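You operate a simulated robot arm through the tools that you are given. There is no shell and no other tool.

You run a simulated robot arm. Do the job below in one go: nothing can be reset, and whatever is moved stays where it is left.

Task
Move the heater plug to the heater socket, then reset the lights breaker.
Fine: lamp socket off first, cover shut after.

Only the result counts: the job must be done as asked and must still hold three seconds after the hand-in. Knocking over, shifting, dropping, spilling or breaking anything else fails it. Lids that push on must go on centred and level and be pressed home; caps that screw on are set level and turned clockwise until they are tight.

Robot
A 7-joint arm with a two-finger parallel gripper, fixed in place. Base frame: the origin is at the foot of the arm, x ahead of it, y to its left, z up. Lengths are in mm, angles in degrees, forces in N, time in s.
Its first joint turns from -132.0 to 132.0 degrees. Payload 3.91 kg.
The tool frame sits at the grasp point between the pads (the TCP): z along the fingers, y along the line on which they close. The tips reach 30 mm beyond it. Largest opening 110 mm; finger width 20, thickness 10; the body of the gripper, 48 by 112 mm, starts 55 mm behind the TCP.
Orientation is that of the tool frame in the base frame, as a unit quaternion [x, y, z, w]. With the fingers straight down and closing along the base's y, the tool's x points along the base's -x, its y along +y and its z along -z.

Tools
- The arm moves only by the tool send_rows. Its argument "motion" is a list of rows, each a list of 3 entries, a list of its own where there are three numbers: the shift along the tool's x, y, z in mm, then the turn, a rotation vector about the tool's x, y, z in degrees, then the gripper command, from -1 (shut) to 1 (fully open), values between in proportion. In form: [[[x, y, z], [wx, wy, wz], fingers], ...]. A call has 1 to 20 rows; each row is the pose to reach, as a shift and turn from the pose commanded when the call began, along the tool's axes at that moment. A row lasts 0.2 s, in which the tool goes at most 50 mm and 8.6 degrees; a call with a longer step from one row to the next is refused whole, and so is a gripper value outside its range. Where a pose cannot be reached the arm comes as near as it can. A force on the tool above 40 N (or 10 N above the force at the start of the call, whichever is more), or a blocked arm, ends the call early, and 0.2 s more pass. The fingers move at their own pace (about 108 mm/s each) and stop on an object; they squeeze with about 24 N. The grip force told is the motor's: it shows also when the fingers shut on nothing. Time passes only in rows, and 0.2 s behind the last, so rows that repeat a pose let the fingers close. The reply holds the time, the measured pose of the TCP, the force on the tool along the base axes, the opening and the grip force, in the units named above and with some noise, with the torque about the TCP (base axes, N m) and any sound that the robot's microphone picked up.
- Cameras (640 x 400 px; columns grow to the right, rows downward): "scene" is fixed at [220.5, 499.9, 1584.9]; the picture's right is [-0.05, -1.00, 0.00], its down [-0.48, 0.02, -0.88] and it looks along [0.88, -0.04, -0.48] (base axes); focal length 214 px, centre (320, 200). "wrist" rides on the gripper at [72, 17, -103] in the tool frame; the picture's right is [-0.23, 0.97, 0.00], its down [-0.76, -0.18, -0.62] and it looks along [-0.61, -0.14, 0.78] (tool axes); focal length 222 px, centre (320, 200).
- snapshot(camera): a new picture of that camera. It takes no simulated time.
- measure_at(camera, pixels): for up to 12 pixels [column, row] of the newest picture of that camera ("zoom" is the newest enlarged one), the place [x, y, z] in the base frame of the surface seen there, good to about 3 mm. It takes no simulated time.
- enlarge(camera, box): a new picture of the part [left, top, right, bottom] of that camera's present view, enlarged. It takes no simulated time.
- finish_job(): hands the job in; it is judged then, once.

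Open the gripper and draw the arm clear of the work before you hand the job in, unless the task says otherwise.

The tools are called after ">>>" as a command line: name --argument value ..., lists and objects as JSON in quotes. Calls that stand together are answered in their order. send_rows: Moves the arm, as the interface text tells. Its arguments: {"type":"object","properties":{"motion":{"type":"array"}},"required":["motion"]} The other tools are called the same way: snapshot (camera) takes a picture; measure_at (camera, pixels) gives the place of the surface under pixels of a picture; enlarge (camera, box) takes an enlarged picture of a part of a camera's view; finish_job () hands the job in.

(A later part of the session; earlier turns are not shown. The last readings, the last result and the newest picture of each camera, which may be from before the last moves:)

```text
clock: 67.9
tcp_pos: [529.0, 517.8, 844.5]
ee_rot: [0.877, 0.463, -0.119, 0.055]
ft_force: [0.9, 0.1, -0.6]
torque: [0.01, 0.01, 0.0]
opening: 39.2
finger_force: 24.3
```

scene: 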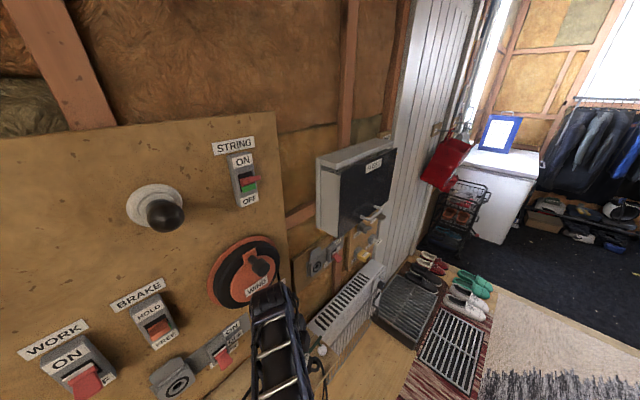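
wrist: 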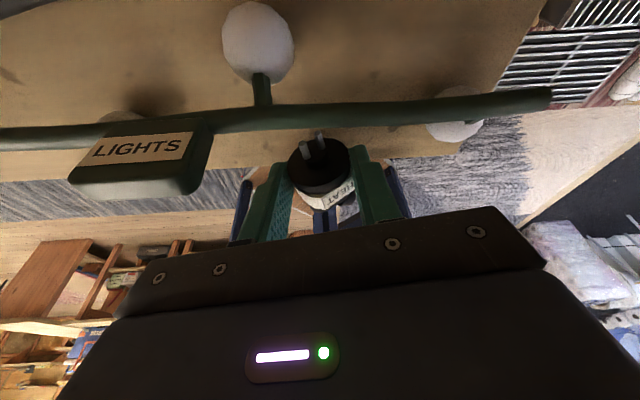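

>>> send_rows --motion '[[[0.3, 0, 1], [0, 0, 0], -1], [[0.5, 0, 2], [0, 0, 0], -1], [[0.8, 0, 3], [0, 0, 0], -1]]'

>>> snapshot --camera "wrist"

>>> enlarge --camera "wrist" --box '[240, 110, 400, 220]'

```text
clock: 68.7
tcp_pos: [529.8, 518.0, 843.2]
ee_rot: [0.877, 0.462, -0.117, 0.056]
ft_force: [0.3, -2.4, 20.8]
torque: [-0.43, 0.29, 0.05]
opening: 39.2
finger_force: 24.2
```

```text
taken
```

wrist: 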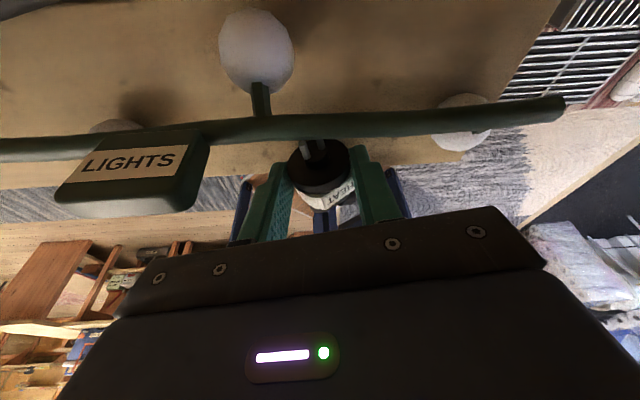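

```text
3.64 times, centred on (320, 165) of wrist
```

zoom: 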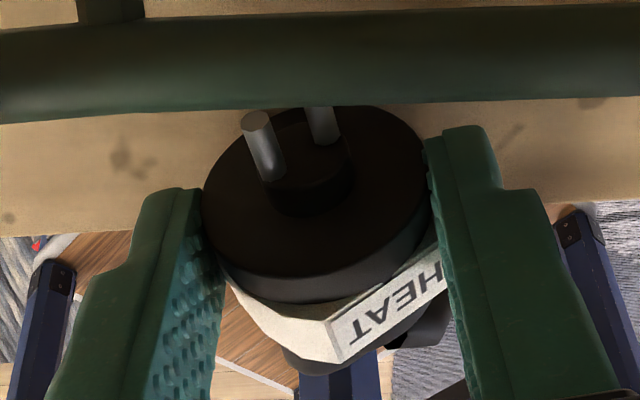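

Bench contact at the same height as the pick-up (843). I relax 1 mm and open gently to 54 mm to leave the plug lying there.

>>> send_rows --motion '[[[-0.3, 0, -1], [0, 0, 0], -1], [[-0.3, 0, -1], [0, 0, 0], -0.25], [[-0.3, 0, -1], [0, 0, 0], -0.15], [[-0.3, 0, -1], [0, 0, 0], 0.0], [[-0.3, 0, -1], [0, 0, 0], 0.0]]'

>>> enlarge --camera "wrist" --box '[240, 110, 400, 220]'

```text
clock: 69.9
tcp_pos: [529.4, 518.5, 843.3]
ee_rot: [0.877, 0.463, -0.118, 0.056]
ft_force: [0.5, 0.1, 0.1]
torque: [-0.01, -0.01, 0.0]
opening: 55.2
finger_force: 0.0
```

```text
3.64 times, centred on (320, 165) of wrist
```

zoom: 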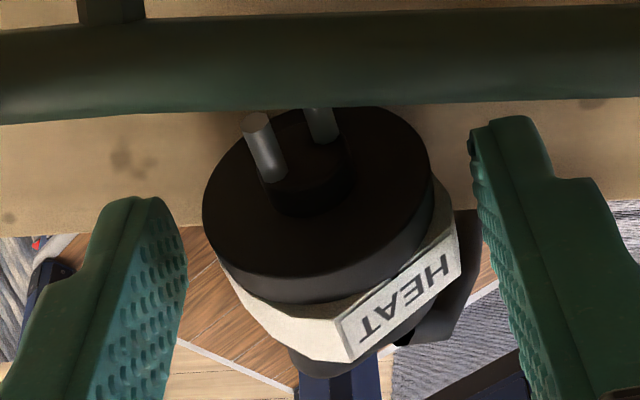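

The plug stays put on the plank, label toward the right. I raise straight up, back off toward the robot, then swing the tool around to the loop side.

>>> send_rows --motion '[[[-3.9, -0.2, -14.5], [0, 0, 0], 0.0], [[-7.8, -0.3, -29], [0, 0, 0], 0.0], [[-13, -0.5, -48], [0, 0, 0], 0.0], [[-20, -0.7, -75], [0, 0, 0], 0.0], [[-26, -1, -97], [0, 0, 0], 0.0], [[-31, -1.3, -116], [0, 0, 0], 0.0], [[-60, -7, -108], [0, 0, 0], 0.0], [[-88, -12, -100.6], [0, 0, 0], 0.0]]'

>>> send_rows --motion '[[[0, 0, 0], [-3.84, 0, -7.37], 0], [[0, 0, 0], [-7.67, 0, -14.74], 0], [[0, 0, 0], [-11.5, 0, -22.1], 0], [[0, 0, 0], [-15.35, 0, -29.5], 0], [[0, 0, 0], [-19.2, 0, -36.85], 0], [[0, 0, 0], [-23.0, 0, -44.2], 0], [[0, 0, 0], [-26.86, 0, -51.6], 0], [[0, 0, 0], [-30.7, 0, -59], 0], [[0, 0, 0], [-34.5, 0, -66.3], 0], [[0, 0, 0], [-38.4, 0, -73.7], 0], [[0, 0, 0], [-42.2, 0, -81.1], 0]]'

>>> send_rows --motion '[[[0, 0, 0], [-3.84, 0, -7.37], 0], [[0, 0, 0], [-7.67, 0, -14.74], 0], [[0, 0, 0], [-11.5, 0, -22.1], 0], [[0, 0, 0], [-15.35, 0, -29.5], 0], [[0, 0, 0], [-19.2, 0, -36.85], 0], [[0, 0, 0], [-23.0, 0, -44.2], 0], [[0, 0, 0], [-26.86, 0, -51.6], 0], [[0, 0, 0], [-30.7, 0, -59], 0], [[0, 0, 0], [-34.5, 0, -66.3], 0], [[0, 0, 0], [-38.4, 0, -73.7], 0], [[0, 0, 0], [-42.2, 0, -81.1], 0]]'

>>> snapshot --camera "wrist"

>>> snapshot --camera "scene"

```text
clock: 71.7
tcp_pos: [486.2, 476.6, 962.9]
ee_rot: [0.877, 0.463, -0.118, 0.056]
ft_force: [0.9, -0.9, 0.1]
torque: [-0.01, -0.02, 0.02]
opening: 55.3
finger_force: 0.0
```

```text
clock: 74.1
tcp_pos: [487.2, 475.7, 962.2]
ee_rot: [0.299, 0.919, 0.035, 0.254]
ft_force: [0.0, 0.4, -0.2]
torque: [-0.02, -0.05, 0.01]
opening: 55.0
finger_force: 0.1
```

```text
clock: 76.5
tcp_pos: [485.4, 477.1, 963.1]
ee_rot: [-0.457, 0.821, 0.166, 0.298]
ft_force: [-0.2, 0.0, 0.7]
torque: [-0.01, -0.01, 0.0]
opening: 54.9
finger_force: 0.1
```

```text
taken
```

wrist: 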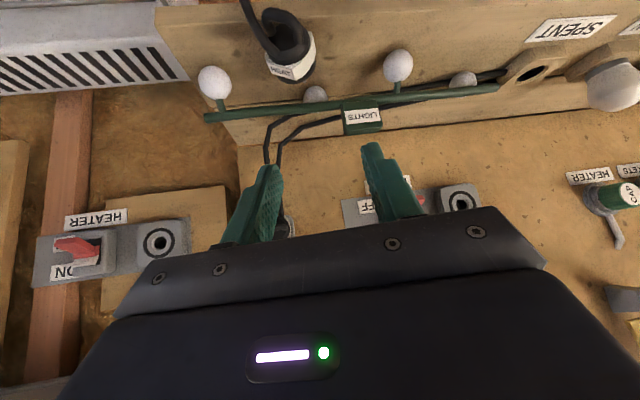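

```text
taken
```

scene: 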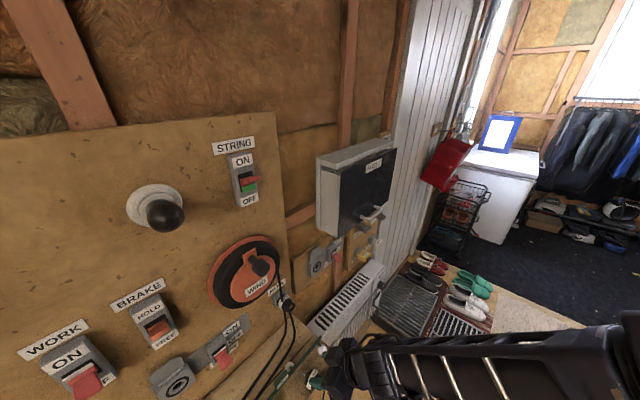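

The plug with its cord is now seen at (290,50) from the loop side. I measure it.

>>> enlarge --camera "wrist" --box '[220, 0, 348, 100]'

>>> measure_at --camera "zoom" --pixels '[[240, 330], [440, 300], [330, 330], [470, 200], [300, 150], [420, 230], [240, 290], [350, 280], [470, 270], [300, 370], [280, 250], [400, 340]]'

```text
4.00 times, centred on (284, 50) of wrist
```

zoom: 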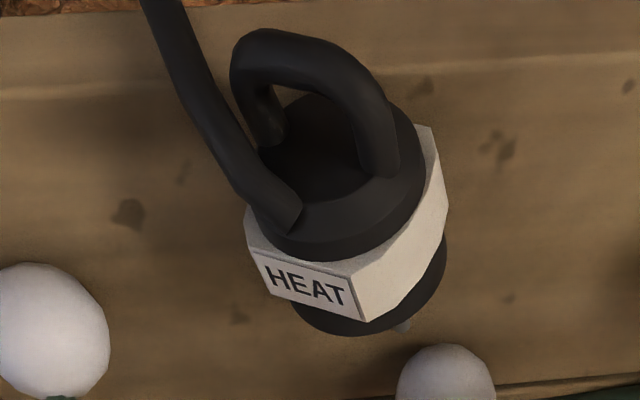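

```text
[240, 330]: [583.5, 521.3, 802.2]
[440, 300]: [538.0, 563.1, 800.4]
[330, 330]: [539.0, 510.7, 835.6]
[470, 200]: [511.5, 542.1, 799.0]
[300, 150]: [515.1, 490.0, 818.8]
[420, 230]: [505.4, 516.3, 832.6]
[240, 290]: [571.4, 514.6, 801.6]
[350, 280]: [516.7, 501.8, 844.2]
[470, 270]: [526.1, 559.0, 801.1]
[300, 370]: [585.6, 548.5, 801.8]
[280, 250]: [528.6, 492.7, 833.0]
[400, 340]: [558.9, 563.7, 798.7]
```

The label is rolled ~45° to the right, to be corrected at insertion. I measure the cord path to avoid pinching it.

>>> measure_at --camera "zoom" --pixels '[[285, 210], [240, 170], [210, 120], [185, 60], [165, 15], [265, 60], [330, 60], [270, 120], [385, 150], [430, 150], [250, 215], [310, 285]]'

>>> measure_at --camera "wrist" --pixels '[[258, 3], [250, 0], [262, 22], [160, 243], [143, 243], [177, 243], [160, 228], [160, 258]]'

```text
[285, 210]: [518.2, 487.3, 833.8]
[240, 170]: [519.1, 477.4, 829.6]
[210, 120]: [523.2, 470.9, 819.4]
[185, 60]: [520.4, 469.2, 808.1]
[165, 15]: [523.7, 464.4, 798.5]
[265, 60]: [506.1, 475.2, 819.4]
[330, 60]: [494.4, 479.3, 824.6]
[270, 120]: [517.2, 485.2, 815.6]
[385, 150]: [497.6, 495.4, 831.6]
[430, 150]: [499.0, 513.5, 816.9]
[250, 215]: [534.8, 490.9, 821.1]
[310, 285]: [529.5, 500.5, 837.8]
```

```text
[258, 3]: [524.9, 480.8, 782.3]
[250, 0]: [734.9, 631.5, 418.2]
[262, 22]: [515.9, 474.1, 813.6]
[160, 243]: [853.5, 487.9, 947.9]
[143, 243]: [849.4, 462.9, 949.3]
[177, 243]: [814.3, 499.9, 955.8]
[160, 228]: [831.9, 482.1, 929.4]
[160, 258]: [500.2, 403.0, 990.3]
```

The cord drops down just behind the loop, inside the finger span. I move to a hover point in line with the plug and then slide the open fingers along its sides.

>>> send_rows --motion '[[[15, -4, 12], [0, 0, 0], 0.06], [[30, -8, 24], [0, 0, 0], 0.06], [[45, -12, 36], [0, 0, 0], 0.06], [[60.5, -16.2, 47.1], [0, 0, 0], 0.06], [[60.5, -16.2, 47.1], [0, 0, 0], 0.06]]'

>>> snapshot --camera "wrist"

```text
clock: 77.7
tcp_pos: [493.3, 453.7, 887.6]
ee_rot: [-0.458, 0.82, 0.167, 0.299]
ft_force: [0.3, -0.3, 0.1]
torque: [-0.03, 0.0, 0.04]
opening: 58.2
finger_force: 0.1
```

```text
taken
```

wrist: 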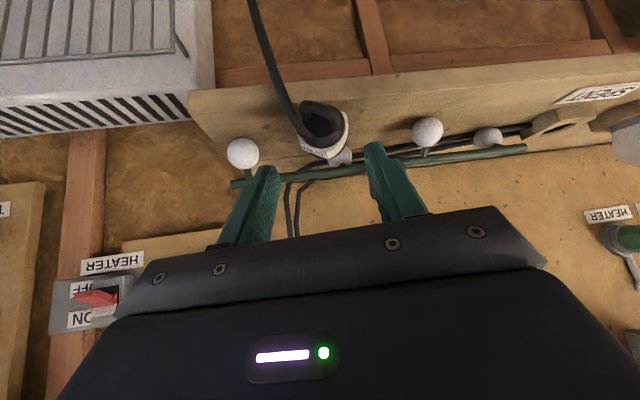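

The plug at (325,130) is centred between the fingers. Quick measurement of its sides before sliding in.

>>> enlarge --camera "wrist" --box '[280, 80, 376, 170]'

>>> measure_at --camera "zoom" --pixels '[[90, 290], [150, 320], [300, 230], [220, 330], [250, 300], [110, 200], [200, 130], [290, 170], [70, 150], [180, 240]]'

```text
4.44 times, centred on (328, 125) of wrist
```

zoom: 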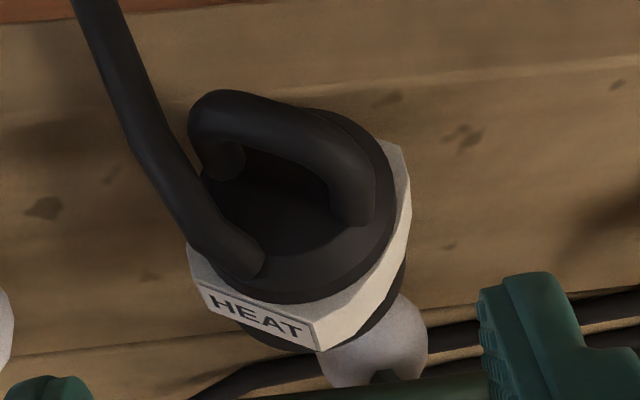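

```text
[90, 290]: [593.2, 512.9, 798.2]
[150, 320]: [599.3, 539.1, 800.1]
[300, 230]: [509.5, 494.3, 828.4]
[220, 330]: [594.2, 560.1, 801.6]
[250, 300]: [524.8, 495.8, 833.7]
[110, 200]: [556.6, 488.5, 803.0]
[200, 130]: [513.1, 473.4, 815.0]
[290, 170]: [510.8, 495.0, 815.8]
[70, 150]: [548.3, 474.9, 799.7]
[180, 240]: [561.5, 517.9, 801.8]
```

Plug centre is ~2.5 mm to the +y side; I slide in with that correction, then close.

>>> send_rows --motion '[[[0, 2.8, 17], [0, 0, 0], 0.06], [[0, 2.8, 34], [0, 0, 0], 0.06], [[0, 2.8, 50], [0, 0, 0], 0.06], [[0, 2.8, 60], [0, 0, 0], 0.06], [[0, 2.8, 65], [0, 0, 0], 0.06], [[0, 2.8, 69], [0, 0, 0], 0.06]]'

>>> snapshot --camera "wrist"

>>> enlarge --camera "wrist" --box '[240, 110, 400, 220]'

```text
clock: 79.1
tcp_pos: [511.9, 492.5, 835.6]
ee_rot: [-0.458, 0.82, 0.168, 0.298]
ft_force: [-0.9, -0.1, -0.1]
torque: [0.0, 0.01, -0.01]
opening: 58.3
finger_force: 0.0
```

```text
taken
```

wrist: 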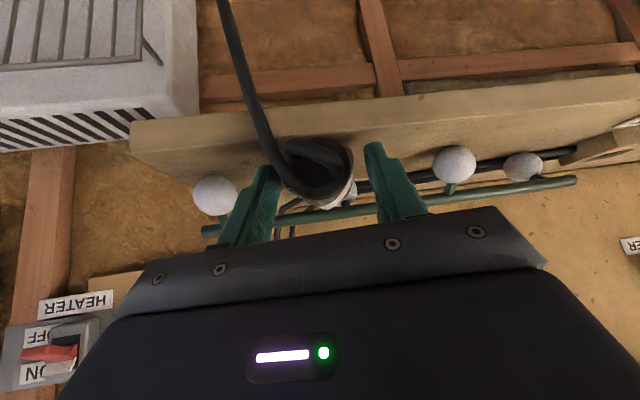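

```text
3.64 times, centred on (320, 165) of wrist
```

zoom: 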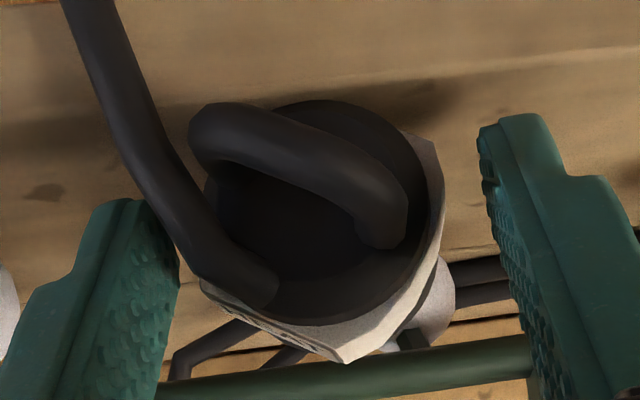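

The cord passes just beside the left finger tip but outside the pad's path. I close slowly and check.

>>> send_rows --motion '[[[0, 0, 0], [0, 0, 0], -0.1], [[0, 0, 0], [0, 0, 0], -0.2], [[0, 0, 0], [0, 0, 0], -0.3], [[0, 0, 0], [0, 0, 0], -1], [[0, 0, 0], [0, 0, 0], -1]]'

>>> enlarge --camera "wrist" --box '[240, 110, 400, 220]'

```text
clock: 80.3
tcp_pos: [513.3, 493.3, 834.6]
ee_rot: [-0.458, 0.821, 0.167, 0.298]
ft_force: [0.1, 0.9, 1.1]
torque: [0.02, 0.0, -0.02]
opening: 38.6
finger_force: 24.0
```

```text
3.64 times, centred on (320, 165) of wrist
```

zoom: 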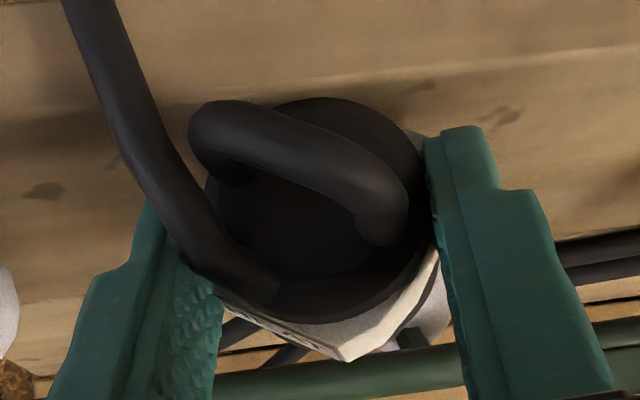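

Gripped at 38.6 mm with no side load. I lift slowly 40 mm and check the force.

>>> send_rows --motion '[[[-3.2, 0, -3.8], [0, 0, 0], -1], [[-6.4, 0, -7.7], [0, 0, 0], -1], [[-9.6, 0, -11.5], [0, 0, 0], -1], [[-12.8, 0, -15.3], [0, 0, 0], -1], [[-19.2, 0, -23], [0, 0, 0], -1], [[-25.6, 0, -30.6], [0, 0, 0], -1]]'

>>> snapshot --camera "wrist"

>>> snapshot --camera "scene"

```text
clock: 81.7
tcp_pos: [511.7, 492.1, 874.1]
ee_rot: [-0.458, 0.82, 0.167, 0.299]
ft_force: [0.3, 0.3, 0.3]
torque: [-0.03, 0.02, -0.03]
opening: 38.9
finger_force: 23.7
```

```text
taken
```

wrist: 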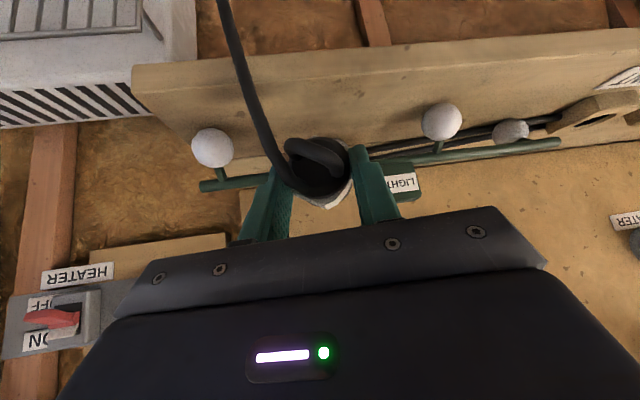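

```text
taken
```

scene: 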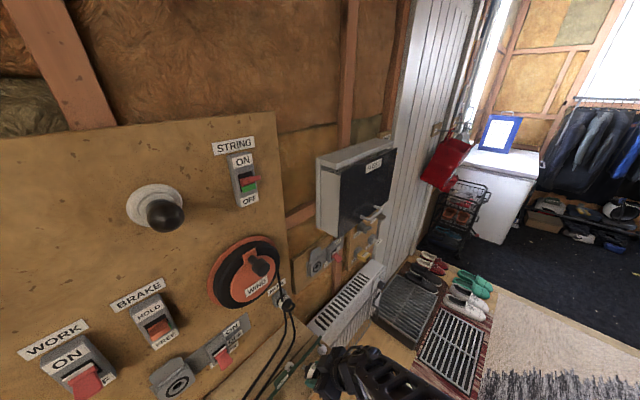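

The plug is lifted with no cord tension. I carry it slowly up and to the right (toward the heater socket).

>>> send_rows --motion '[[[-6, -4, -11], [0, 0, 0], -1], [[-11, -10, -22], [0, 0, 0], -1], [[-15, -22, -32], [0, 0, 0], -1], [[-19, -35, -41], [0, 0, 0], -1], [[-22, -50, -48], [0, 0, 0], -1], [[-25, -65, -54], [0, 0, 0], -1], [[-28, -81, -60], [0, 0, 0], -1], [[-31, -97, -65], [0, 0, 0], -1], [[-34, -113, -70], [0, 0, 0], -1], [[-36, -128.8, -74], [0, 0, 0], -1]]'

```text
clock: 83.9
tcp_pos: [612.6, 407.2, 955.3]
ee_rot: [-0.457, 0.821, 0.167, 0.299]
ft_force: [0.4, -0.2, -0.7]
torque: [-0.01, 0.01, 0.01]
opening: 38.5
finger_force: 23.5
```

Still held with no load. Now the turn that points the pins along the wall normal with the label up (45° about the computed axis).

>>> send_rows --motion '[[[0, 0, 0], [5.83, 0.71, -2.54], -1], [[0, 0, 0], [11.66, 1.41, -5.09], -1], [[0, 0, 0], [17.5, 2.12, -7.63], -1], [[0, 0, 0], [23.3, 2.82, -10.2], -1], [[0, 0, 0], [29.1, 3.53, -12.7], -1], [[0, 0, 0], [35, 4.23, -15.3], -1], [[0, 0, 0], [40.8, 4.94, -17.8], -1], [[0, 0, 0], [40.8, 4.94, -17.8], -1]]'

>>> snapshot --camera "wrist"

>>> snapshot --camera "scene"

>>> enlarge --camera "scene" --box '[270, 260, 430, 360]'

```text
clock: 85.7
tcp_pos: [611.9, 407.3, 953.8]
ee_rot: [-0.451, 0.76, -0.195, 0.426]
ft_force: [-0.4, 0.0, -0.3]
torque: [-0.01, 0.0, 0.01]
opening: 38.9
finger_force: 24.3
```

```text
taken
```

wrist: 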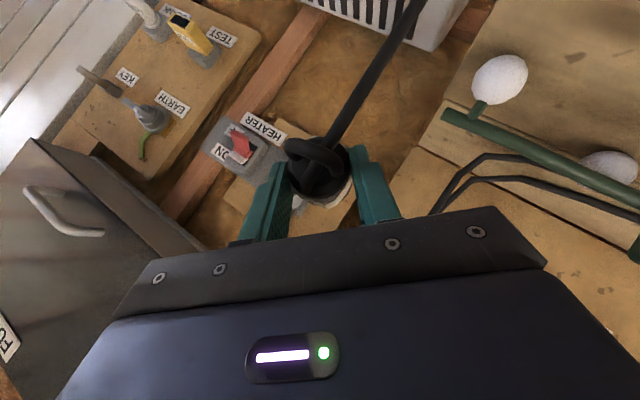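

```text
taken
```

scene: 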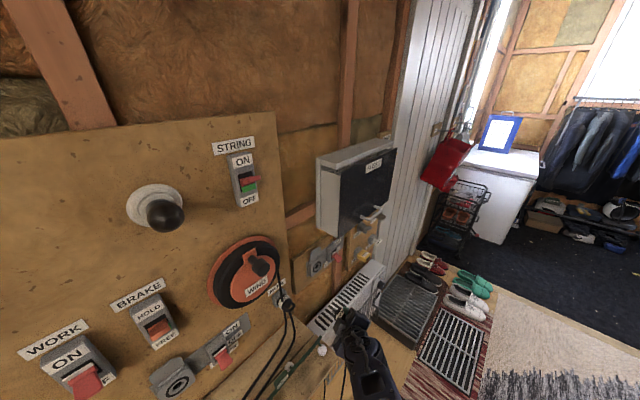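

```text
4.00 times, centred on (350, 310) of scene
```

zoom: 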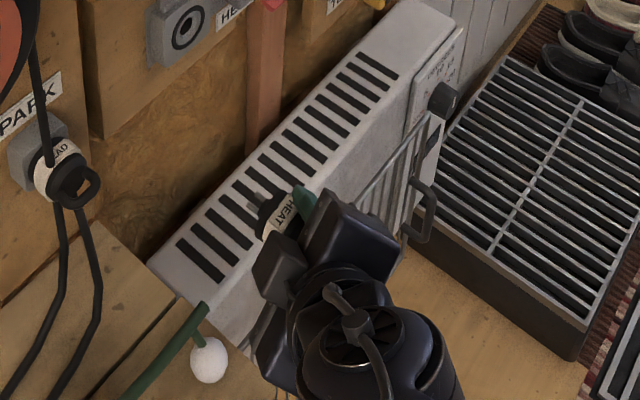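

The plug's label is up (zoom (287,215)) and pins face the wall. I verify its position in the hand with a close-up and measurements.

>>> enlarge --camera "scene" --box '[316, 296, 364, 326]'

>>> measure_at --camera "zoom" --pixels '[[280, 190], [310, 210], [250, 215], [220, 160], [200, 150], [175, 135], [160, 160], [290, 240], [330, 180], [260, 245]]'

>>> enlarge --camera "wrist" --box '[240, 110, 400, 230]'

```text
13.33 times, centred on (340, 311) of scene
```

zoom: 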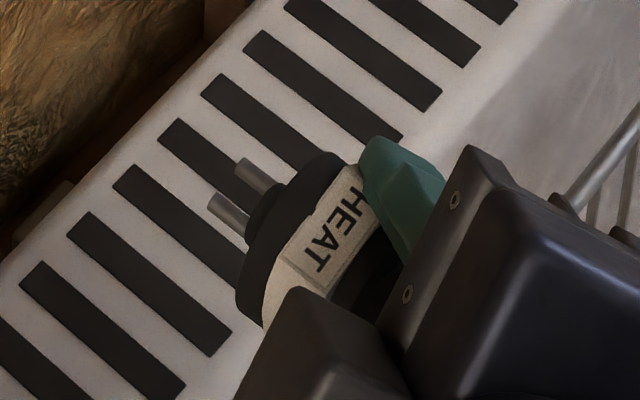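

```text
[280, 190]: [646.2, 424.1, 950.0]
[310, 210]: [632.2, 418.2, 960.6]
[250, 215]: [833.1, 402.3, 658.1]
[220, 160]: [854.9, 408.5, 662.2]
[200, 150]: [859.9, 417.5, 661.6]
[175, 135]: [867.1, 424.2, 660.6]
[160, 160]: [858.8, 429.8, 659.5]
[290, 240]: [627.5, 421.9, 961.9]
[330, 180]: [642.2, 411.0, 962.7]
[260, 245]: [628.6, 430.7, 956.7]
```

```text
3.33 times, centred on (320, 170) of wrist
```

zoom: 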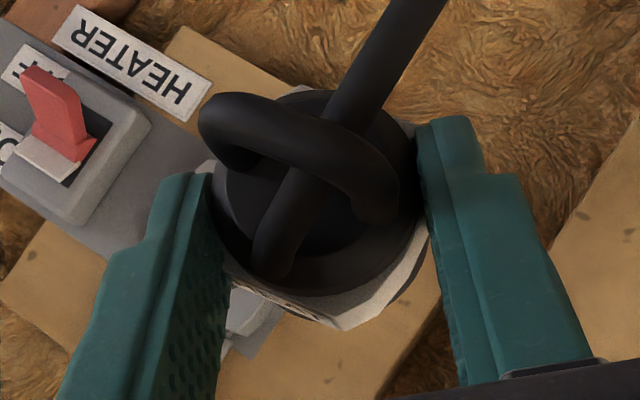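

Label face is level (z≈961–963 across) and the axis matches the wall normal. I carry the plug to a pre-insert point 60 mm in front of the heater socket.

>>> send_rows --motion '[[[-4.9, -7.5, 11.7], [0, 0, 0], -1], [[-9.8, -15, 23.3], [0, 0, 0], -1], [[-14.6, -22.5, 35], [0, 0, 0], -1], [[-19.5, -30, 46.7], [0, 0, 0], -1], [[-24.4, -37.5, 58.3], [0, 0, 0], -1], [[-29.3, -45, 70], [0, 0, 0], -1], [[-34.2, -52.5, 81.7], [0, 0, 0], -1], [[-39, -60, 93.4], [0, 0, 0], -1], [[-43.9, -67.5, 105], [0, 0, 0], -1], [[-48.8, -75, 116.7], [0, 0, 0], -1]]'

>>> snapshot --camera "wrist"

>>> snapshot --camera "scene"

>>> enlarge --camera "scene" --box '[290, 225, 370, 285]'

```text
clock: 87.9
tcp_pos: [758.6, 421.1, 961.5]
ee_rot: [-0.451, 0.76, -0.195, 0.426]
ft_force: [-0.8, 0.9, -0.5]
torque: [-0.02, -0.02, 0.02]
opening: 38.6
finger_force: 23.9
```

```text
taken
```

wrist: 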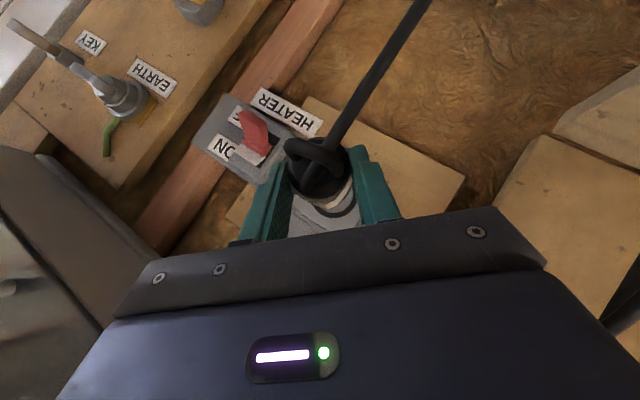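

```text
taken
```

scene: 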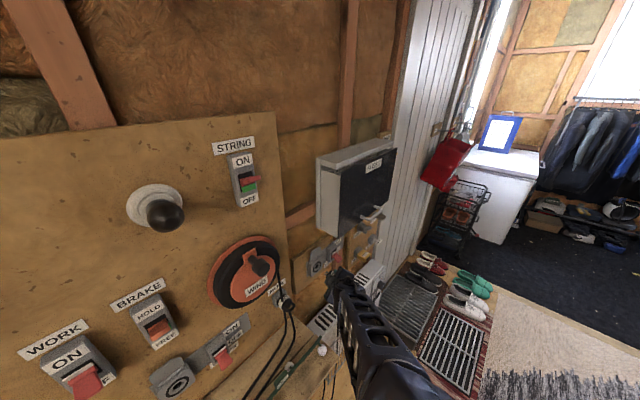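

```text
6.67 times, centred on (330, 255) of scene
```

zoom: 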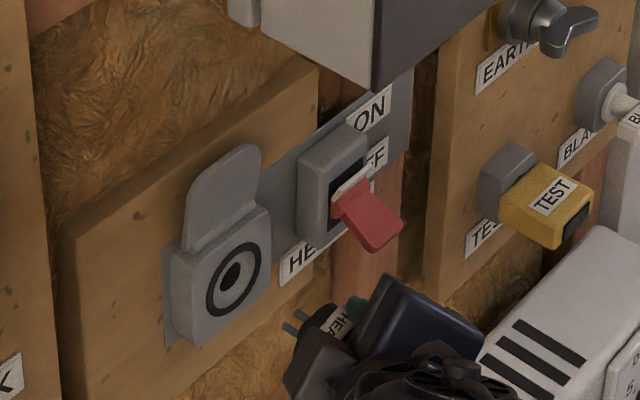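

Predicted hole position (233,279) matches the view. I zoom on the pins to check the plug's predicted position against the picture.

>>> enlarge --camera "scene" --box '[308, 254, 348, 284]'

```text
13.33 times, centred on (328, 269) of scene
```

zoom: 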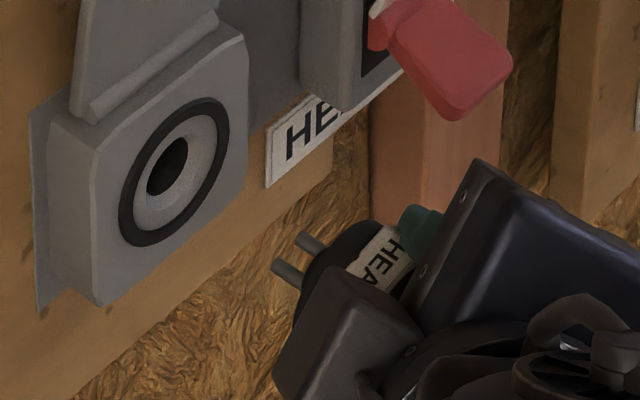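

Pin tips match the prediction within ~1 mm, and height is good. I advance 40 mm along the wall normal and look again.

>>> send_rows --motion '[[[-6.1, 0, 5.2], [0, 0, 0], -1], [[-12.3, 0, 10.3], [0, 0, 0], -1], [[-18.4, 0, 15.5], [0, 0, 0], -1], [[-24.5, 0, 20.6], [0, 0, 0], -1], [[-30.6, -0.1, 25.8], [0, 0, 0], -1]]'

>>> enlarge --camera "scene" --box '[300, 248, 340, 278]'

>>> snapshot --camera "wrist"

```text
clock: 89.1
tcp_pos: [786.4, 449.2, 961.9]
ee_rot: [-0.45, 0.76, -0.197, 0.425]
ft_force: [0.3, 0.1, -0.5]
torque: [-0.01, 0.01, 0.0]
opening: 38.7
finger_force: 23.4
```

```text
13.33 times, centred on (320, 263) of scene
```

zoom: 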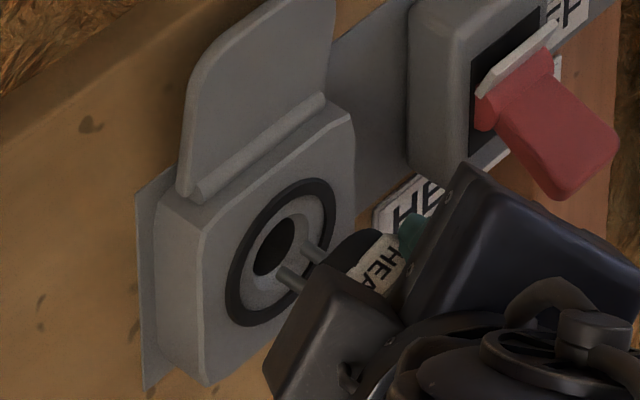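

```text
taken
```

wrist: 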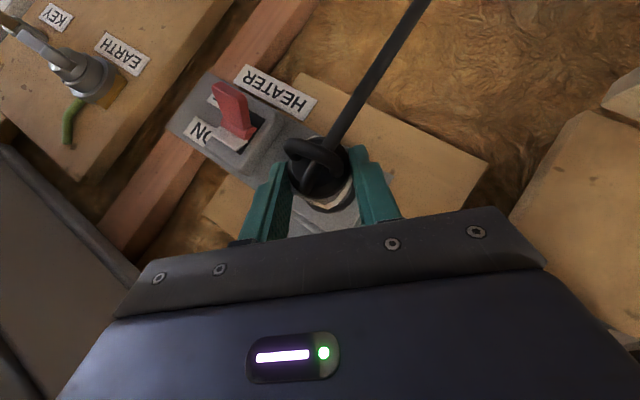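

The pin tips at (296,259) head straight for the hole centre (283,252). I push in 2 mm steps to the seat depth.

>>> send_rows --motion '[[[-1.5, 0, 1.3], [0, 0, 0], -1], [[-3.1, 0, 2.6], [0, 0, 0], -1], [[-4.6, 0, 3.9], [0, 0, 0], -1], [[-6.1, 0, 5.2], [0, 0, 0], -1], [[-7.7, 0, 6.4], [0, 0, 0], -1], [[-9.2, 0, 7.7], [0, 0, 0], -1], [[-10.7, 0, 9], [0, 0, 0], -1], [[-12.3, 0, 10.3], [0, 0, 0], -1]]'

>>> enlarge --camera "scene" --box '[300, 248, 340, 278]'

```text
clock: 90.9
tcp_pos: [798.5, 461.5, 962.4]
ee_rot: [-0.451, 0.76, -0.195, 0.425]
ft_force: [-2.1, -3.8, -8.1]
torque: [-0.2, 0.32, -0.09]
opening: 38.6
finger_force: 24.0
```

```text
13.33 times, centred on (320, 263) of scene
```

zoom: 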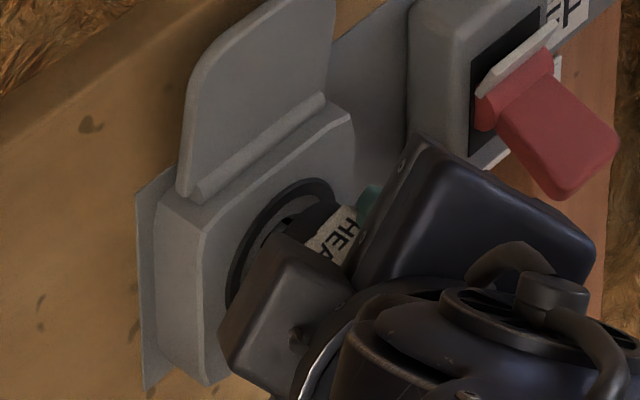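

Entering, with ~8 N downward load (plug slightly high). I lower 1.5 mm and continue to press the remaining ~8 mm.

>>> send_rows --motion '[[[0.7, 1, 0.8], [0, 0, 0], -1], [[-0.8, 1, 2.1], [0, 0, 0], -1], [[-2.4, 1, 3.4], [0, 0, 0], -1], [[-3.9, 1, 4.7], [0, 0, 0], -1], [[-5.4, 1, 6], [0, 0, 0], -1]]'

>>> enlarge --camera "scene" --box '[300, 248, 340, 278]'

```text
clock: 92.1
tcp_pos: [802.1, 465.8, 961.9]
ee_rot: [-0.45, 0.76, -0.195, 0.426]
ft_force: [-18.1, -9.7, 4.4]
torque: [-0.03, 0.07, -0.03]
opening: 38.5
finger_force: 23.7
```

```text
13.33 times, centred on (320, 263) of scene
```

zoom: 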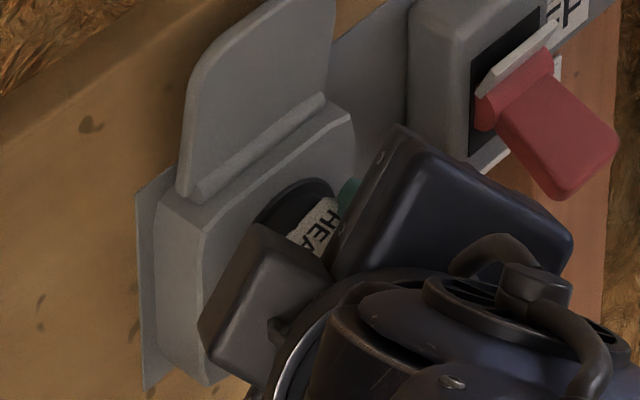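

Resistance is now ~20 N; mid is at d≈913 of ~915.5 expected. I press a bit further to be sure it is home.

>>> send_rows --motion '[[[-0.8, 0, 0.6], [0, 0, 0], -1], [[-1.5, 0, 1.3], [0, 0, 0], -1], [[-2.3, 0, 1.9], [0, 0, 0], -1], [[-3.1, 0, 2.6], [0, 0, 0], -1]]'

>>> enlarge --camera "scene" --box '[300, 248, 340, 278]'

```text
clock: 93.1
tcp_pos: [805.4, 469.2, 960.9]
ee_rot: [-0.451, 0.76, -0.195, 0.426]
ft_force: [-29.5, -22.2, -8.6]
torque: [-0.45, 0.6, -0.2]
opening: 38.7
finger_force: 24.1
```

```text
13.33 times, centred on (320, 263) of scene
```

zoom: 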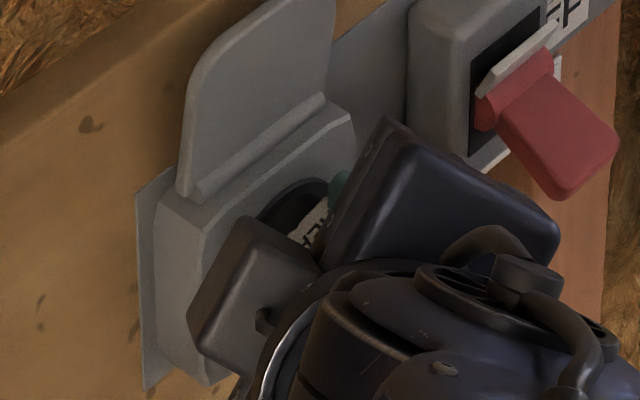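

The fingertips now press against the socket face (≈37 N) and the plug no longer advances: it's seated. I relax, open only slightly and withdraw along the tool axis.

>>> send_rows --motion '[[[1.9, 0, -1.6], [0, 0, 0], -1], [[1.9, 0, -1.6], [0, 0, 0], -0.25], [[1.9, 0, -1.6], [0, 0, 0], -0.14], [[1.9, 0, -1.6], [0, 0, 0], -0.14]]'

>>> enlarge --camera "scene" --box '[300, 248, 340, 278]'

>>> snapshot --camera "wrist"

```text
clock: 94.1
tcp_pos: [806.1, 467.1, 961.5]
ee_rot: [-0.451, 0.76, -0.194, 0.427]
ft_force: [-1.2, -0.5, 0.5]
torque: [0.04, -0.01, -0.01]
opening: 47.4
finger_force: 0.0
```

```text
13.33 times, centred on (320, 263) of scene
```

zoom: 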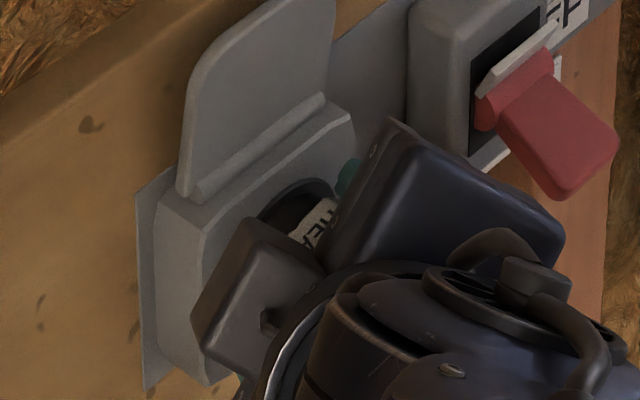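

```text
taken
```

wrist: 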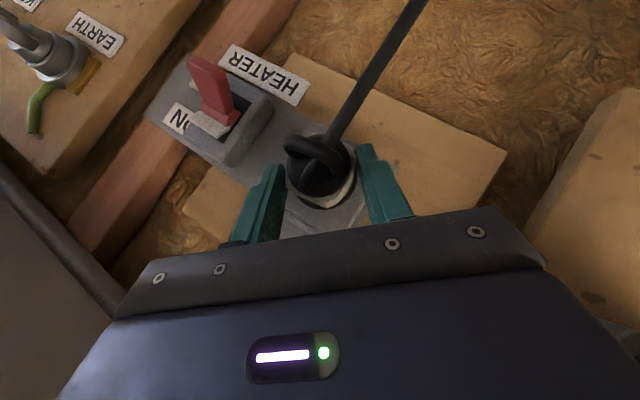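

The plug stays in the socket with the fingers open. I withdraw along -z and then view the result.

>>> send_rows --motion '[[[0, 0, -8], [0, 0, 0], -0.1], [[0, 0, -18], [0, 0, 0], 0], [[0, 0, -32], [0, 0, 0], 0], [[0, 0, -50], [0, 0, 0], 0], [[0, 0, -75], [0, 0, 0], 0], [[0, 0, -100], [0, 0, 0], 0], [[0, 0, -130], [0, 0, 0], 0]]'

>>> snapshot --camera "wrist"

>>> enlarge --camera "scene" --box '[296, 240, 344, 276]'

```text
clock: 95.7
tcp_pos: [697.6, 455.8, 1033.7]
ee_rot: [-0.451, 0.76, -0.196, 0.425]
ft_force: [0.4, -0.1, -1.3]
torque: [0.01, 0.0, 0.04]
opening: 55.4
finger_force: 0.0
```

```text
taken
```

wrist: 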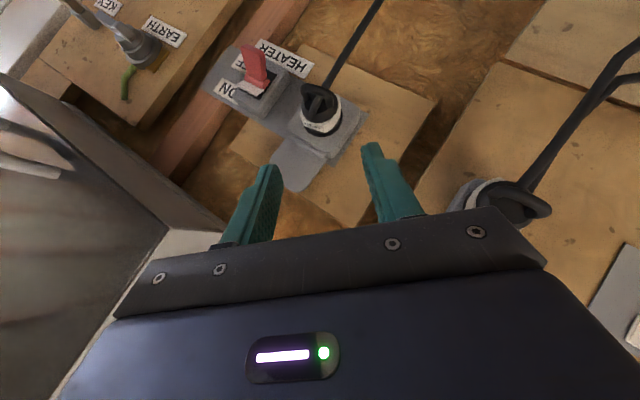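

```text
11.11 times, centred on (320, 258) of scene
```

zoom: 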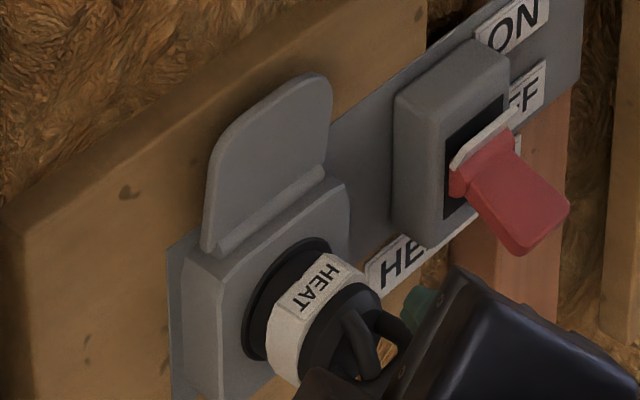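

The plug sits in the heater socket, label up. I check the seating depth by measuring, comparing with the original (back face 32 mm beyond the socket face).

>>> enlarge --camera "wrist" --box '[270, 60, 382, 170]'

>>> measure_at --camera "zoom" --pixels '[[260, 130], [330, 150], [300, 200], [290, 240], [250, 235], [370, 250], [230, 200], [340, 280], [300, 270], [340, 210], [390, 200], [200, 240]]'

>>> enlarge --camera "scene" --box '[300, 248, 340, 278]'

>>> measure_at --camera "scene" --pixels '[[318, 262], [320, 265], [325, 266], [314, 258], [326, 262]]'

```text
3.64 times, centred on (326, 115) of wrist
```

zoom: 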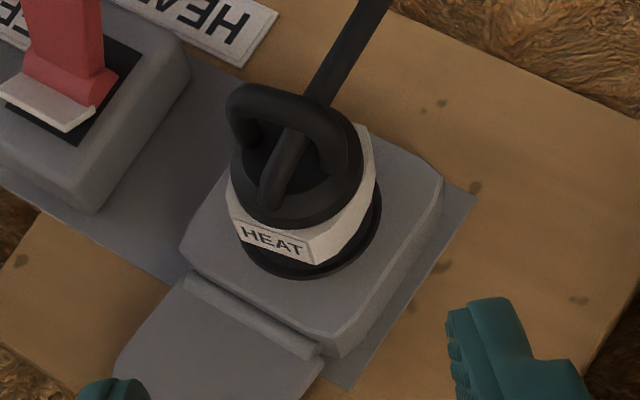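

```text
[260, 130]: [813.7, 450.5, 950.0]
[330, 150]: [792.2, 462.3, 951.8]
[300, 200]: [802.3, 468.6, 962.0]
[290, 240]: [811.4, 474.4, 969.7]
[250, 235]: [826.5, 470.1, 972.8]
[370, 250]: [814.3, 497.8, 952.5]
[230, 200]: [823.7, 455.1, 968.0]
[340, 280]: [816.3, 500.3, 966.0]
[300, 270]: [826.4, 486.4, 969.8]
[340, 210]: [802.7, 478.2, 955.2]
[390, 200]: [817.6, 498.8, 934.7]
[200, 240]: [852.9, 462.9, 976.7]
```

```text
13.33 times, centred on (320, 263) of scene
```

zoom: 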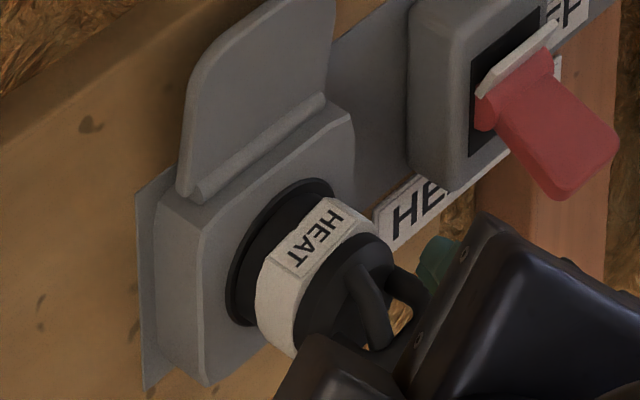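

```text
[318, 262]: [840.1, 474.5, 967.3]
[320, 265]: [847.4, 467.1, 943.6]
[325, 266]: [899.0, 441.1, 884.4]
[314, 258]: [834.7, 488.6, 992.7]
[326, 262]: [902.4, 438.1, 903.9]
```

Measuring the loop's outermost points and collar for a seating comparison (lamp state: loop front 53 mm off the socket face).

>>> enlarge --camera "wrist" --box '[290, 70, 362, 150]'

>>> measure_at --camera "zoom" --pixels '[[190, 100], [230, 90], [280, 100], [330, 130], [170, 150], [200, 110], [240, 240], [300, 270], [190, 260], [250, 290], [330, 310], [370, 250]]'

```text
5.00 times, centred on (326, 110) of wrist
```

zoom: 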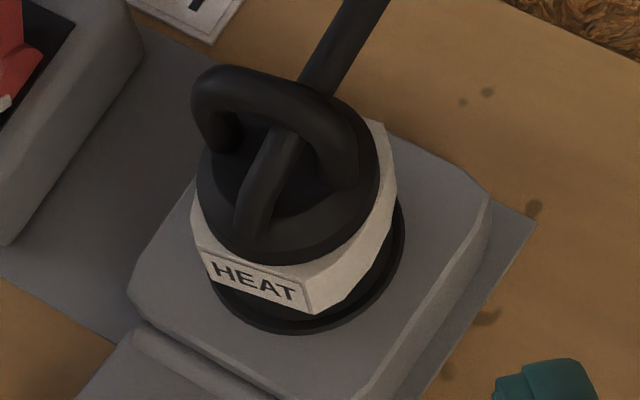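

```text
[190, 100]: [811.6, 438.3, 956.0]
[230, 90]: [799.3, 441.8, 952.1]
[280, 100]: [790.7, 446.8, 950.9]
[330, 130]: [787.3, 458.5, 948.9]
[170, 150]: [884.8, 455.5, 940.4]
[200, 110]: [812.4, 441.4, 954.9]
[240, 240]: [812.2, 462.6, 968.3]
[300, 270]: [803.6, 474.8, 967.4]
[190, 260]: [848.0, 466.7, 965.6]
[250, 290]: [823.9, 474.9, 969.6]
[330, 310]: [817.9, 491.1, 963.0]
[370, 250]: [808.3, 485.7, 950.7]
```

The loop front is 54 mm off the socket face, same as in the original socket: the plug is home. Now I retreat and reorient to look at the fuse box.

>>> send_rows --motion '[[[14, -19, -21], [0, 0, 0], 0], [[29, -39, -42], [0, 0, 0], 0], [[43, -59, -62], [-2.7, -4.7, 4.7], 0], [[58, -78, -83], [-5.4, -9.5, 9.5], 0], [[72, -98, -104], [-8.2, -14.2, 14.2], 0], [[86, -118, -125], [-10.9, -19, 18.9], 0], [[101, -137, -146], [-13.6, -23.7, 23.7], 0], [[115, -157, -166.6], [-16.3, -28.5, 28.4], 0], [[115, -157, -166.6], [-19, -33.2, 33.1], 0], [[115, -157, -166.6], [-21.8, -38, 37.9], 0], [[115, -157, -166.6], [-21.8, -38, 37.9], 0]]'

>>> snapshot --camera "wrist"

>>> snapshot --camera "scene"

>>> enlarge --camera "scene" --box '[300, 130, 412, 240]'

```text
clock: 98.1
tcp_pos: [617.0, 262.7, 1179.5]
ee_rot: [-0.294, 0.707, 0.247, 0.594]
ft_force: [-0.7, 0.5, 0.1]
torque: [0.01, -0.01, 0.01]
opening: 54.9
finger_force: 0.0
```

```text
taken
```

wrist: 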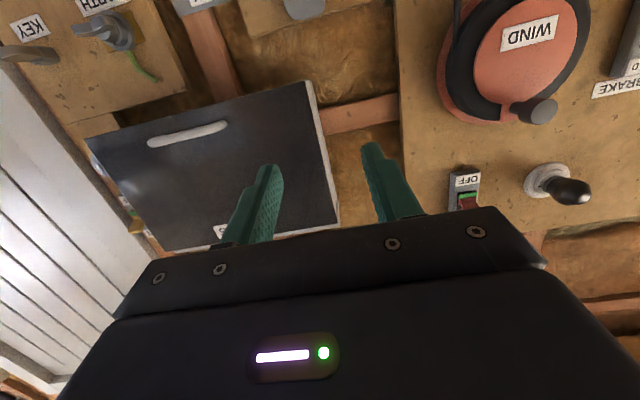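

```text
taken
```

scene: 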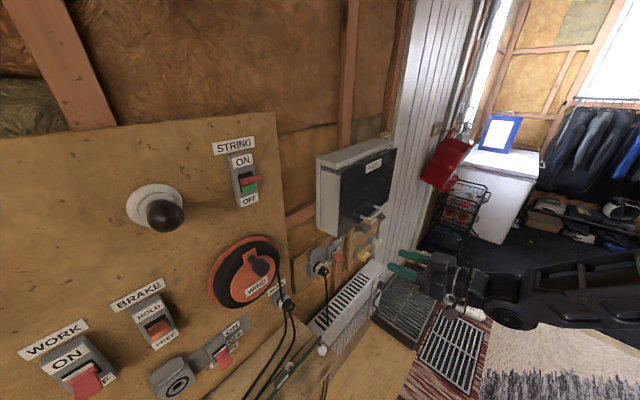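

```text
3.64 times, centred on (356, 185) of scene
```

zoom: 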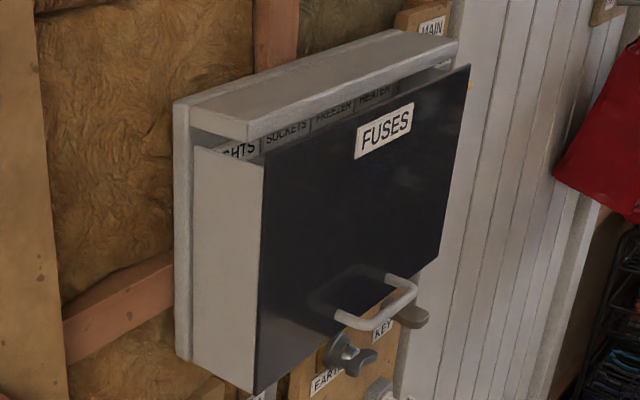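

Measuring the fuse cover: corners, handle and the gap beneath the hood.

>>> measure_at --camera "zoom" --pixels '[[264, 168], [258, 388], [468, 70], [438, 250], [340, 318], [412, 290], [375, 322], [248, 130], [456, 50], [200, 152], [185, 350], [370, 120]]'

>>> enlarge --camera "scene" --box '[310, 140, 400, 180]'

>>> enlarge --camera "scene" --box '[340, 190, 400, 235]'

>>> enlarge --camera "wrist" --box '[80, 70, 350, 255]'

```text
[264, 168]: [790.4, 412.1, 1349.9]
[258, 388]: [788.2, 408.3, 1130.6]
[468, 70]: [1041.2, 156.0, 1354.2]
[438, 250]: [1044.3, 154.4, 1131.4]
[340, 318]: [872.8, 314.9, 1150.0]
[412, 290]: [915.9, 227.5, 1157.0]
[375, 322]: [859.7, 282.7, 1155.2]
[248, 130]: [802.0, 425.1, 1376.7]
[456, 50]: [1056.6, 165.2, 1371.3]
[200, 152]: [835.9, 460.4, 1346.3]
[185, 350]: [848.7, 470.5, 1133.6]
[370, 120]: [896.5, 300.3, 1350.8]
```

```text
7.11 times, centred on (355, 160) of scene
```

zoom: 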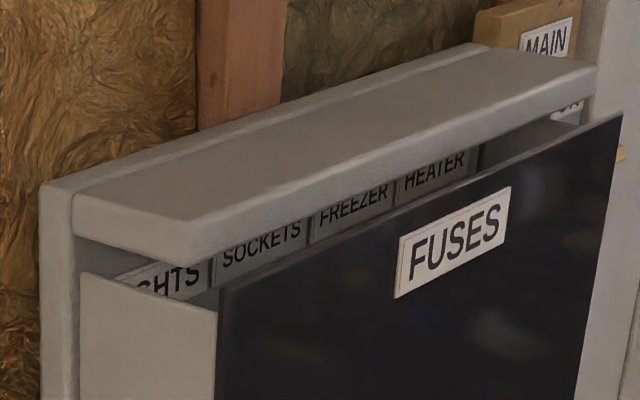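

```text
8.89 times, centred on (370, 212) of scene
```

zoom: 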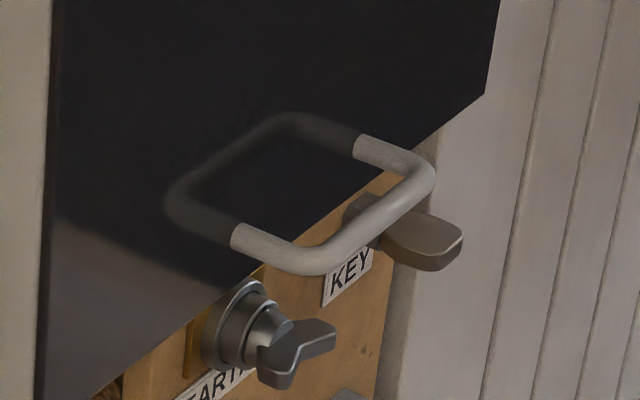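

```text
2.16 times, centred on (215, 162) of wrist
```

zoom: 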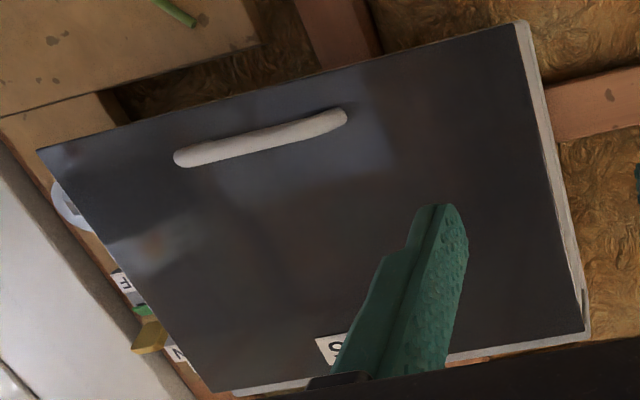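

The cover is a flat front panel (u 267–626, z 1131–1352, d≈848) with a horizontal handle bar at d≈808, z≈1155, u≈405–490. I measure the knobs below the handle, then roll the tool to close vertically.

>>> measure_at --camera "scene" --pixels '[[388, 219], [384, 218], [366, 224], [372, 221], [378, 216], [385, 209], [370, 219], [360, 215], [386, 207], [381, 205], [371, 219.5], [377, 213.5]]'

>>> send_rows --motion '[[[0, 0, 0], [0, -5, 0], 0], [[0, 0, 0], [0, -10, 0], 0], [[0, 0, 0], [0, -10, 0], 0]]'

>>> send_rows --motion '[[[0, 0, 0], [0, 0, 8.2], 0], [[0, 0, 0], [0, 0, 16.4], 0], [[0, 0, 0], [0, 0, 24.6], 0], [[0, 0, 0], [0, 0, 32.7], 0], [[0, 0, 0], [0, 0, 40.9], 0], [[0, 0, 0], [0, 0, 49.1], 0], [[0, 0, 0], [0, 0, 57.3], 0], [[0, 0, 0], [0, 0, 65.5], 0], [[0, 0, 0], [0, 0, 73.6], 0], [[0, 0, 0], [0, 0, 81.8], 0], [[0, 0, 0], [0, 0, 90], 0]]'

>>> snapshot --camera "wrist"

```text
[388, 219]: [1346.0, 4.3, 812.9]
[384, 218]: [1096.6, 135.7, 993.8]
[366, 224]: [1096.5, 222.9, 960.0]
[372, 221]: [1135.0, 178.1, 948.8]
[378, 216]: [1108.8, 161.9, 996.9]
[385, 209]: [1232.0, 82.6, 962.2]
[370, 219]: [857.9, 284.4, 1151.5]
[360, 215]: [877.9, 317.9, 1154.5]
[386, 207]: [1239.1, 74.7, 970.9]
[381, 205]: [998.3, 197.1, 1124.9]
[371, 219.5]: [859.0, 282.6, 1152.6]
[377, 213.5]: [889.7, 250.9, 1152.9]
```

```text
clock: 98.9
tcp_pos: [614.7, 262.7, 1180.3]
ee_rot: [-0.271, 0.654, 0.27, 0.653]
ft_force: [0.2, 0.9, -0.5]
torque: [0.02, 0.02, -0.06]
opening: 54.8
finger_force: 0.1
```

```text
clock: 101.3
tcp_pos: [615.5, 262.8, 1181.4]
ee_rot: [0.27, 0.653, 0.654, 0.27]
ft_force: [0.4, -0.9, -0.3]
torque: [-0.02, 0.0, -0.02]
opening: 55.1
finger_force: 0.0
```

```text
taken
```

wrist: 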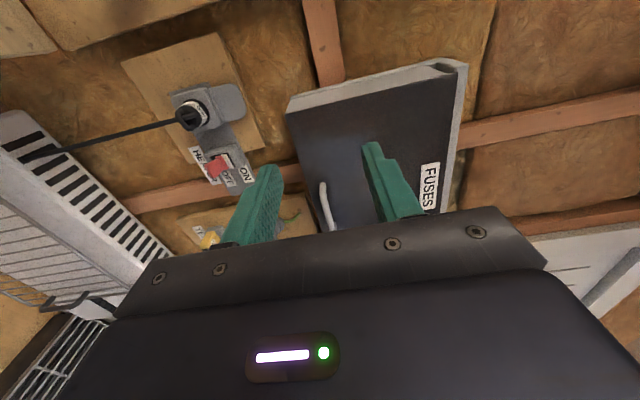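

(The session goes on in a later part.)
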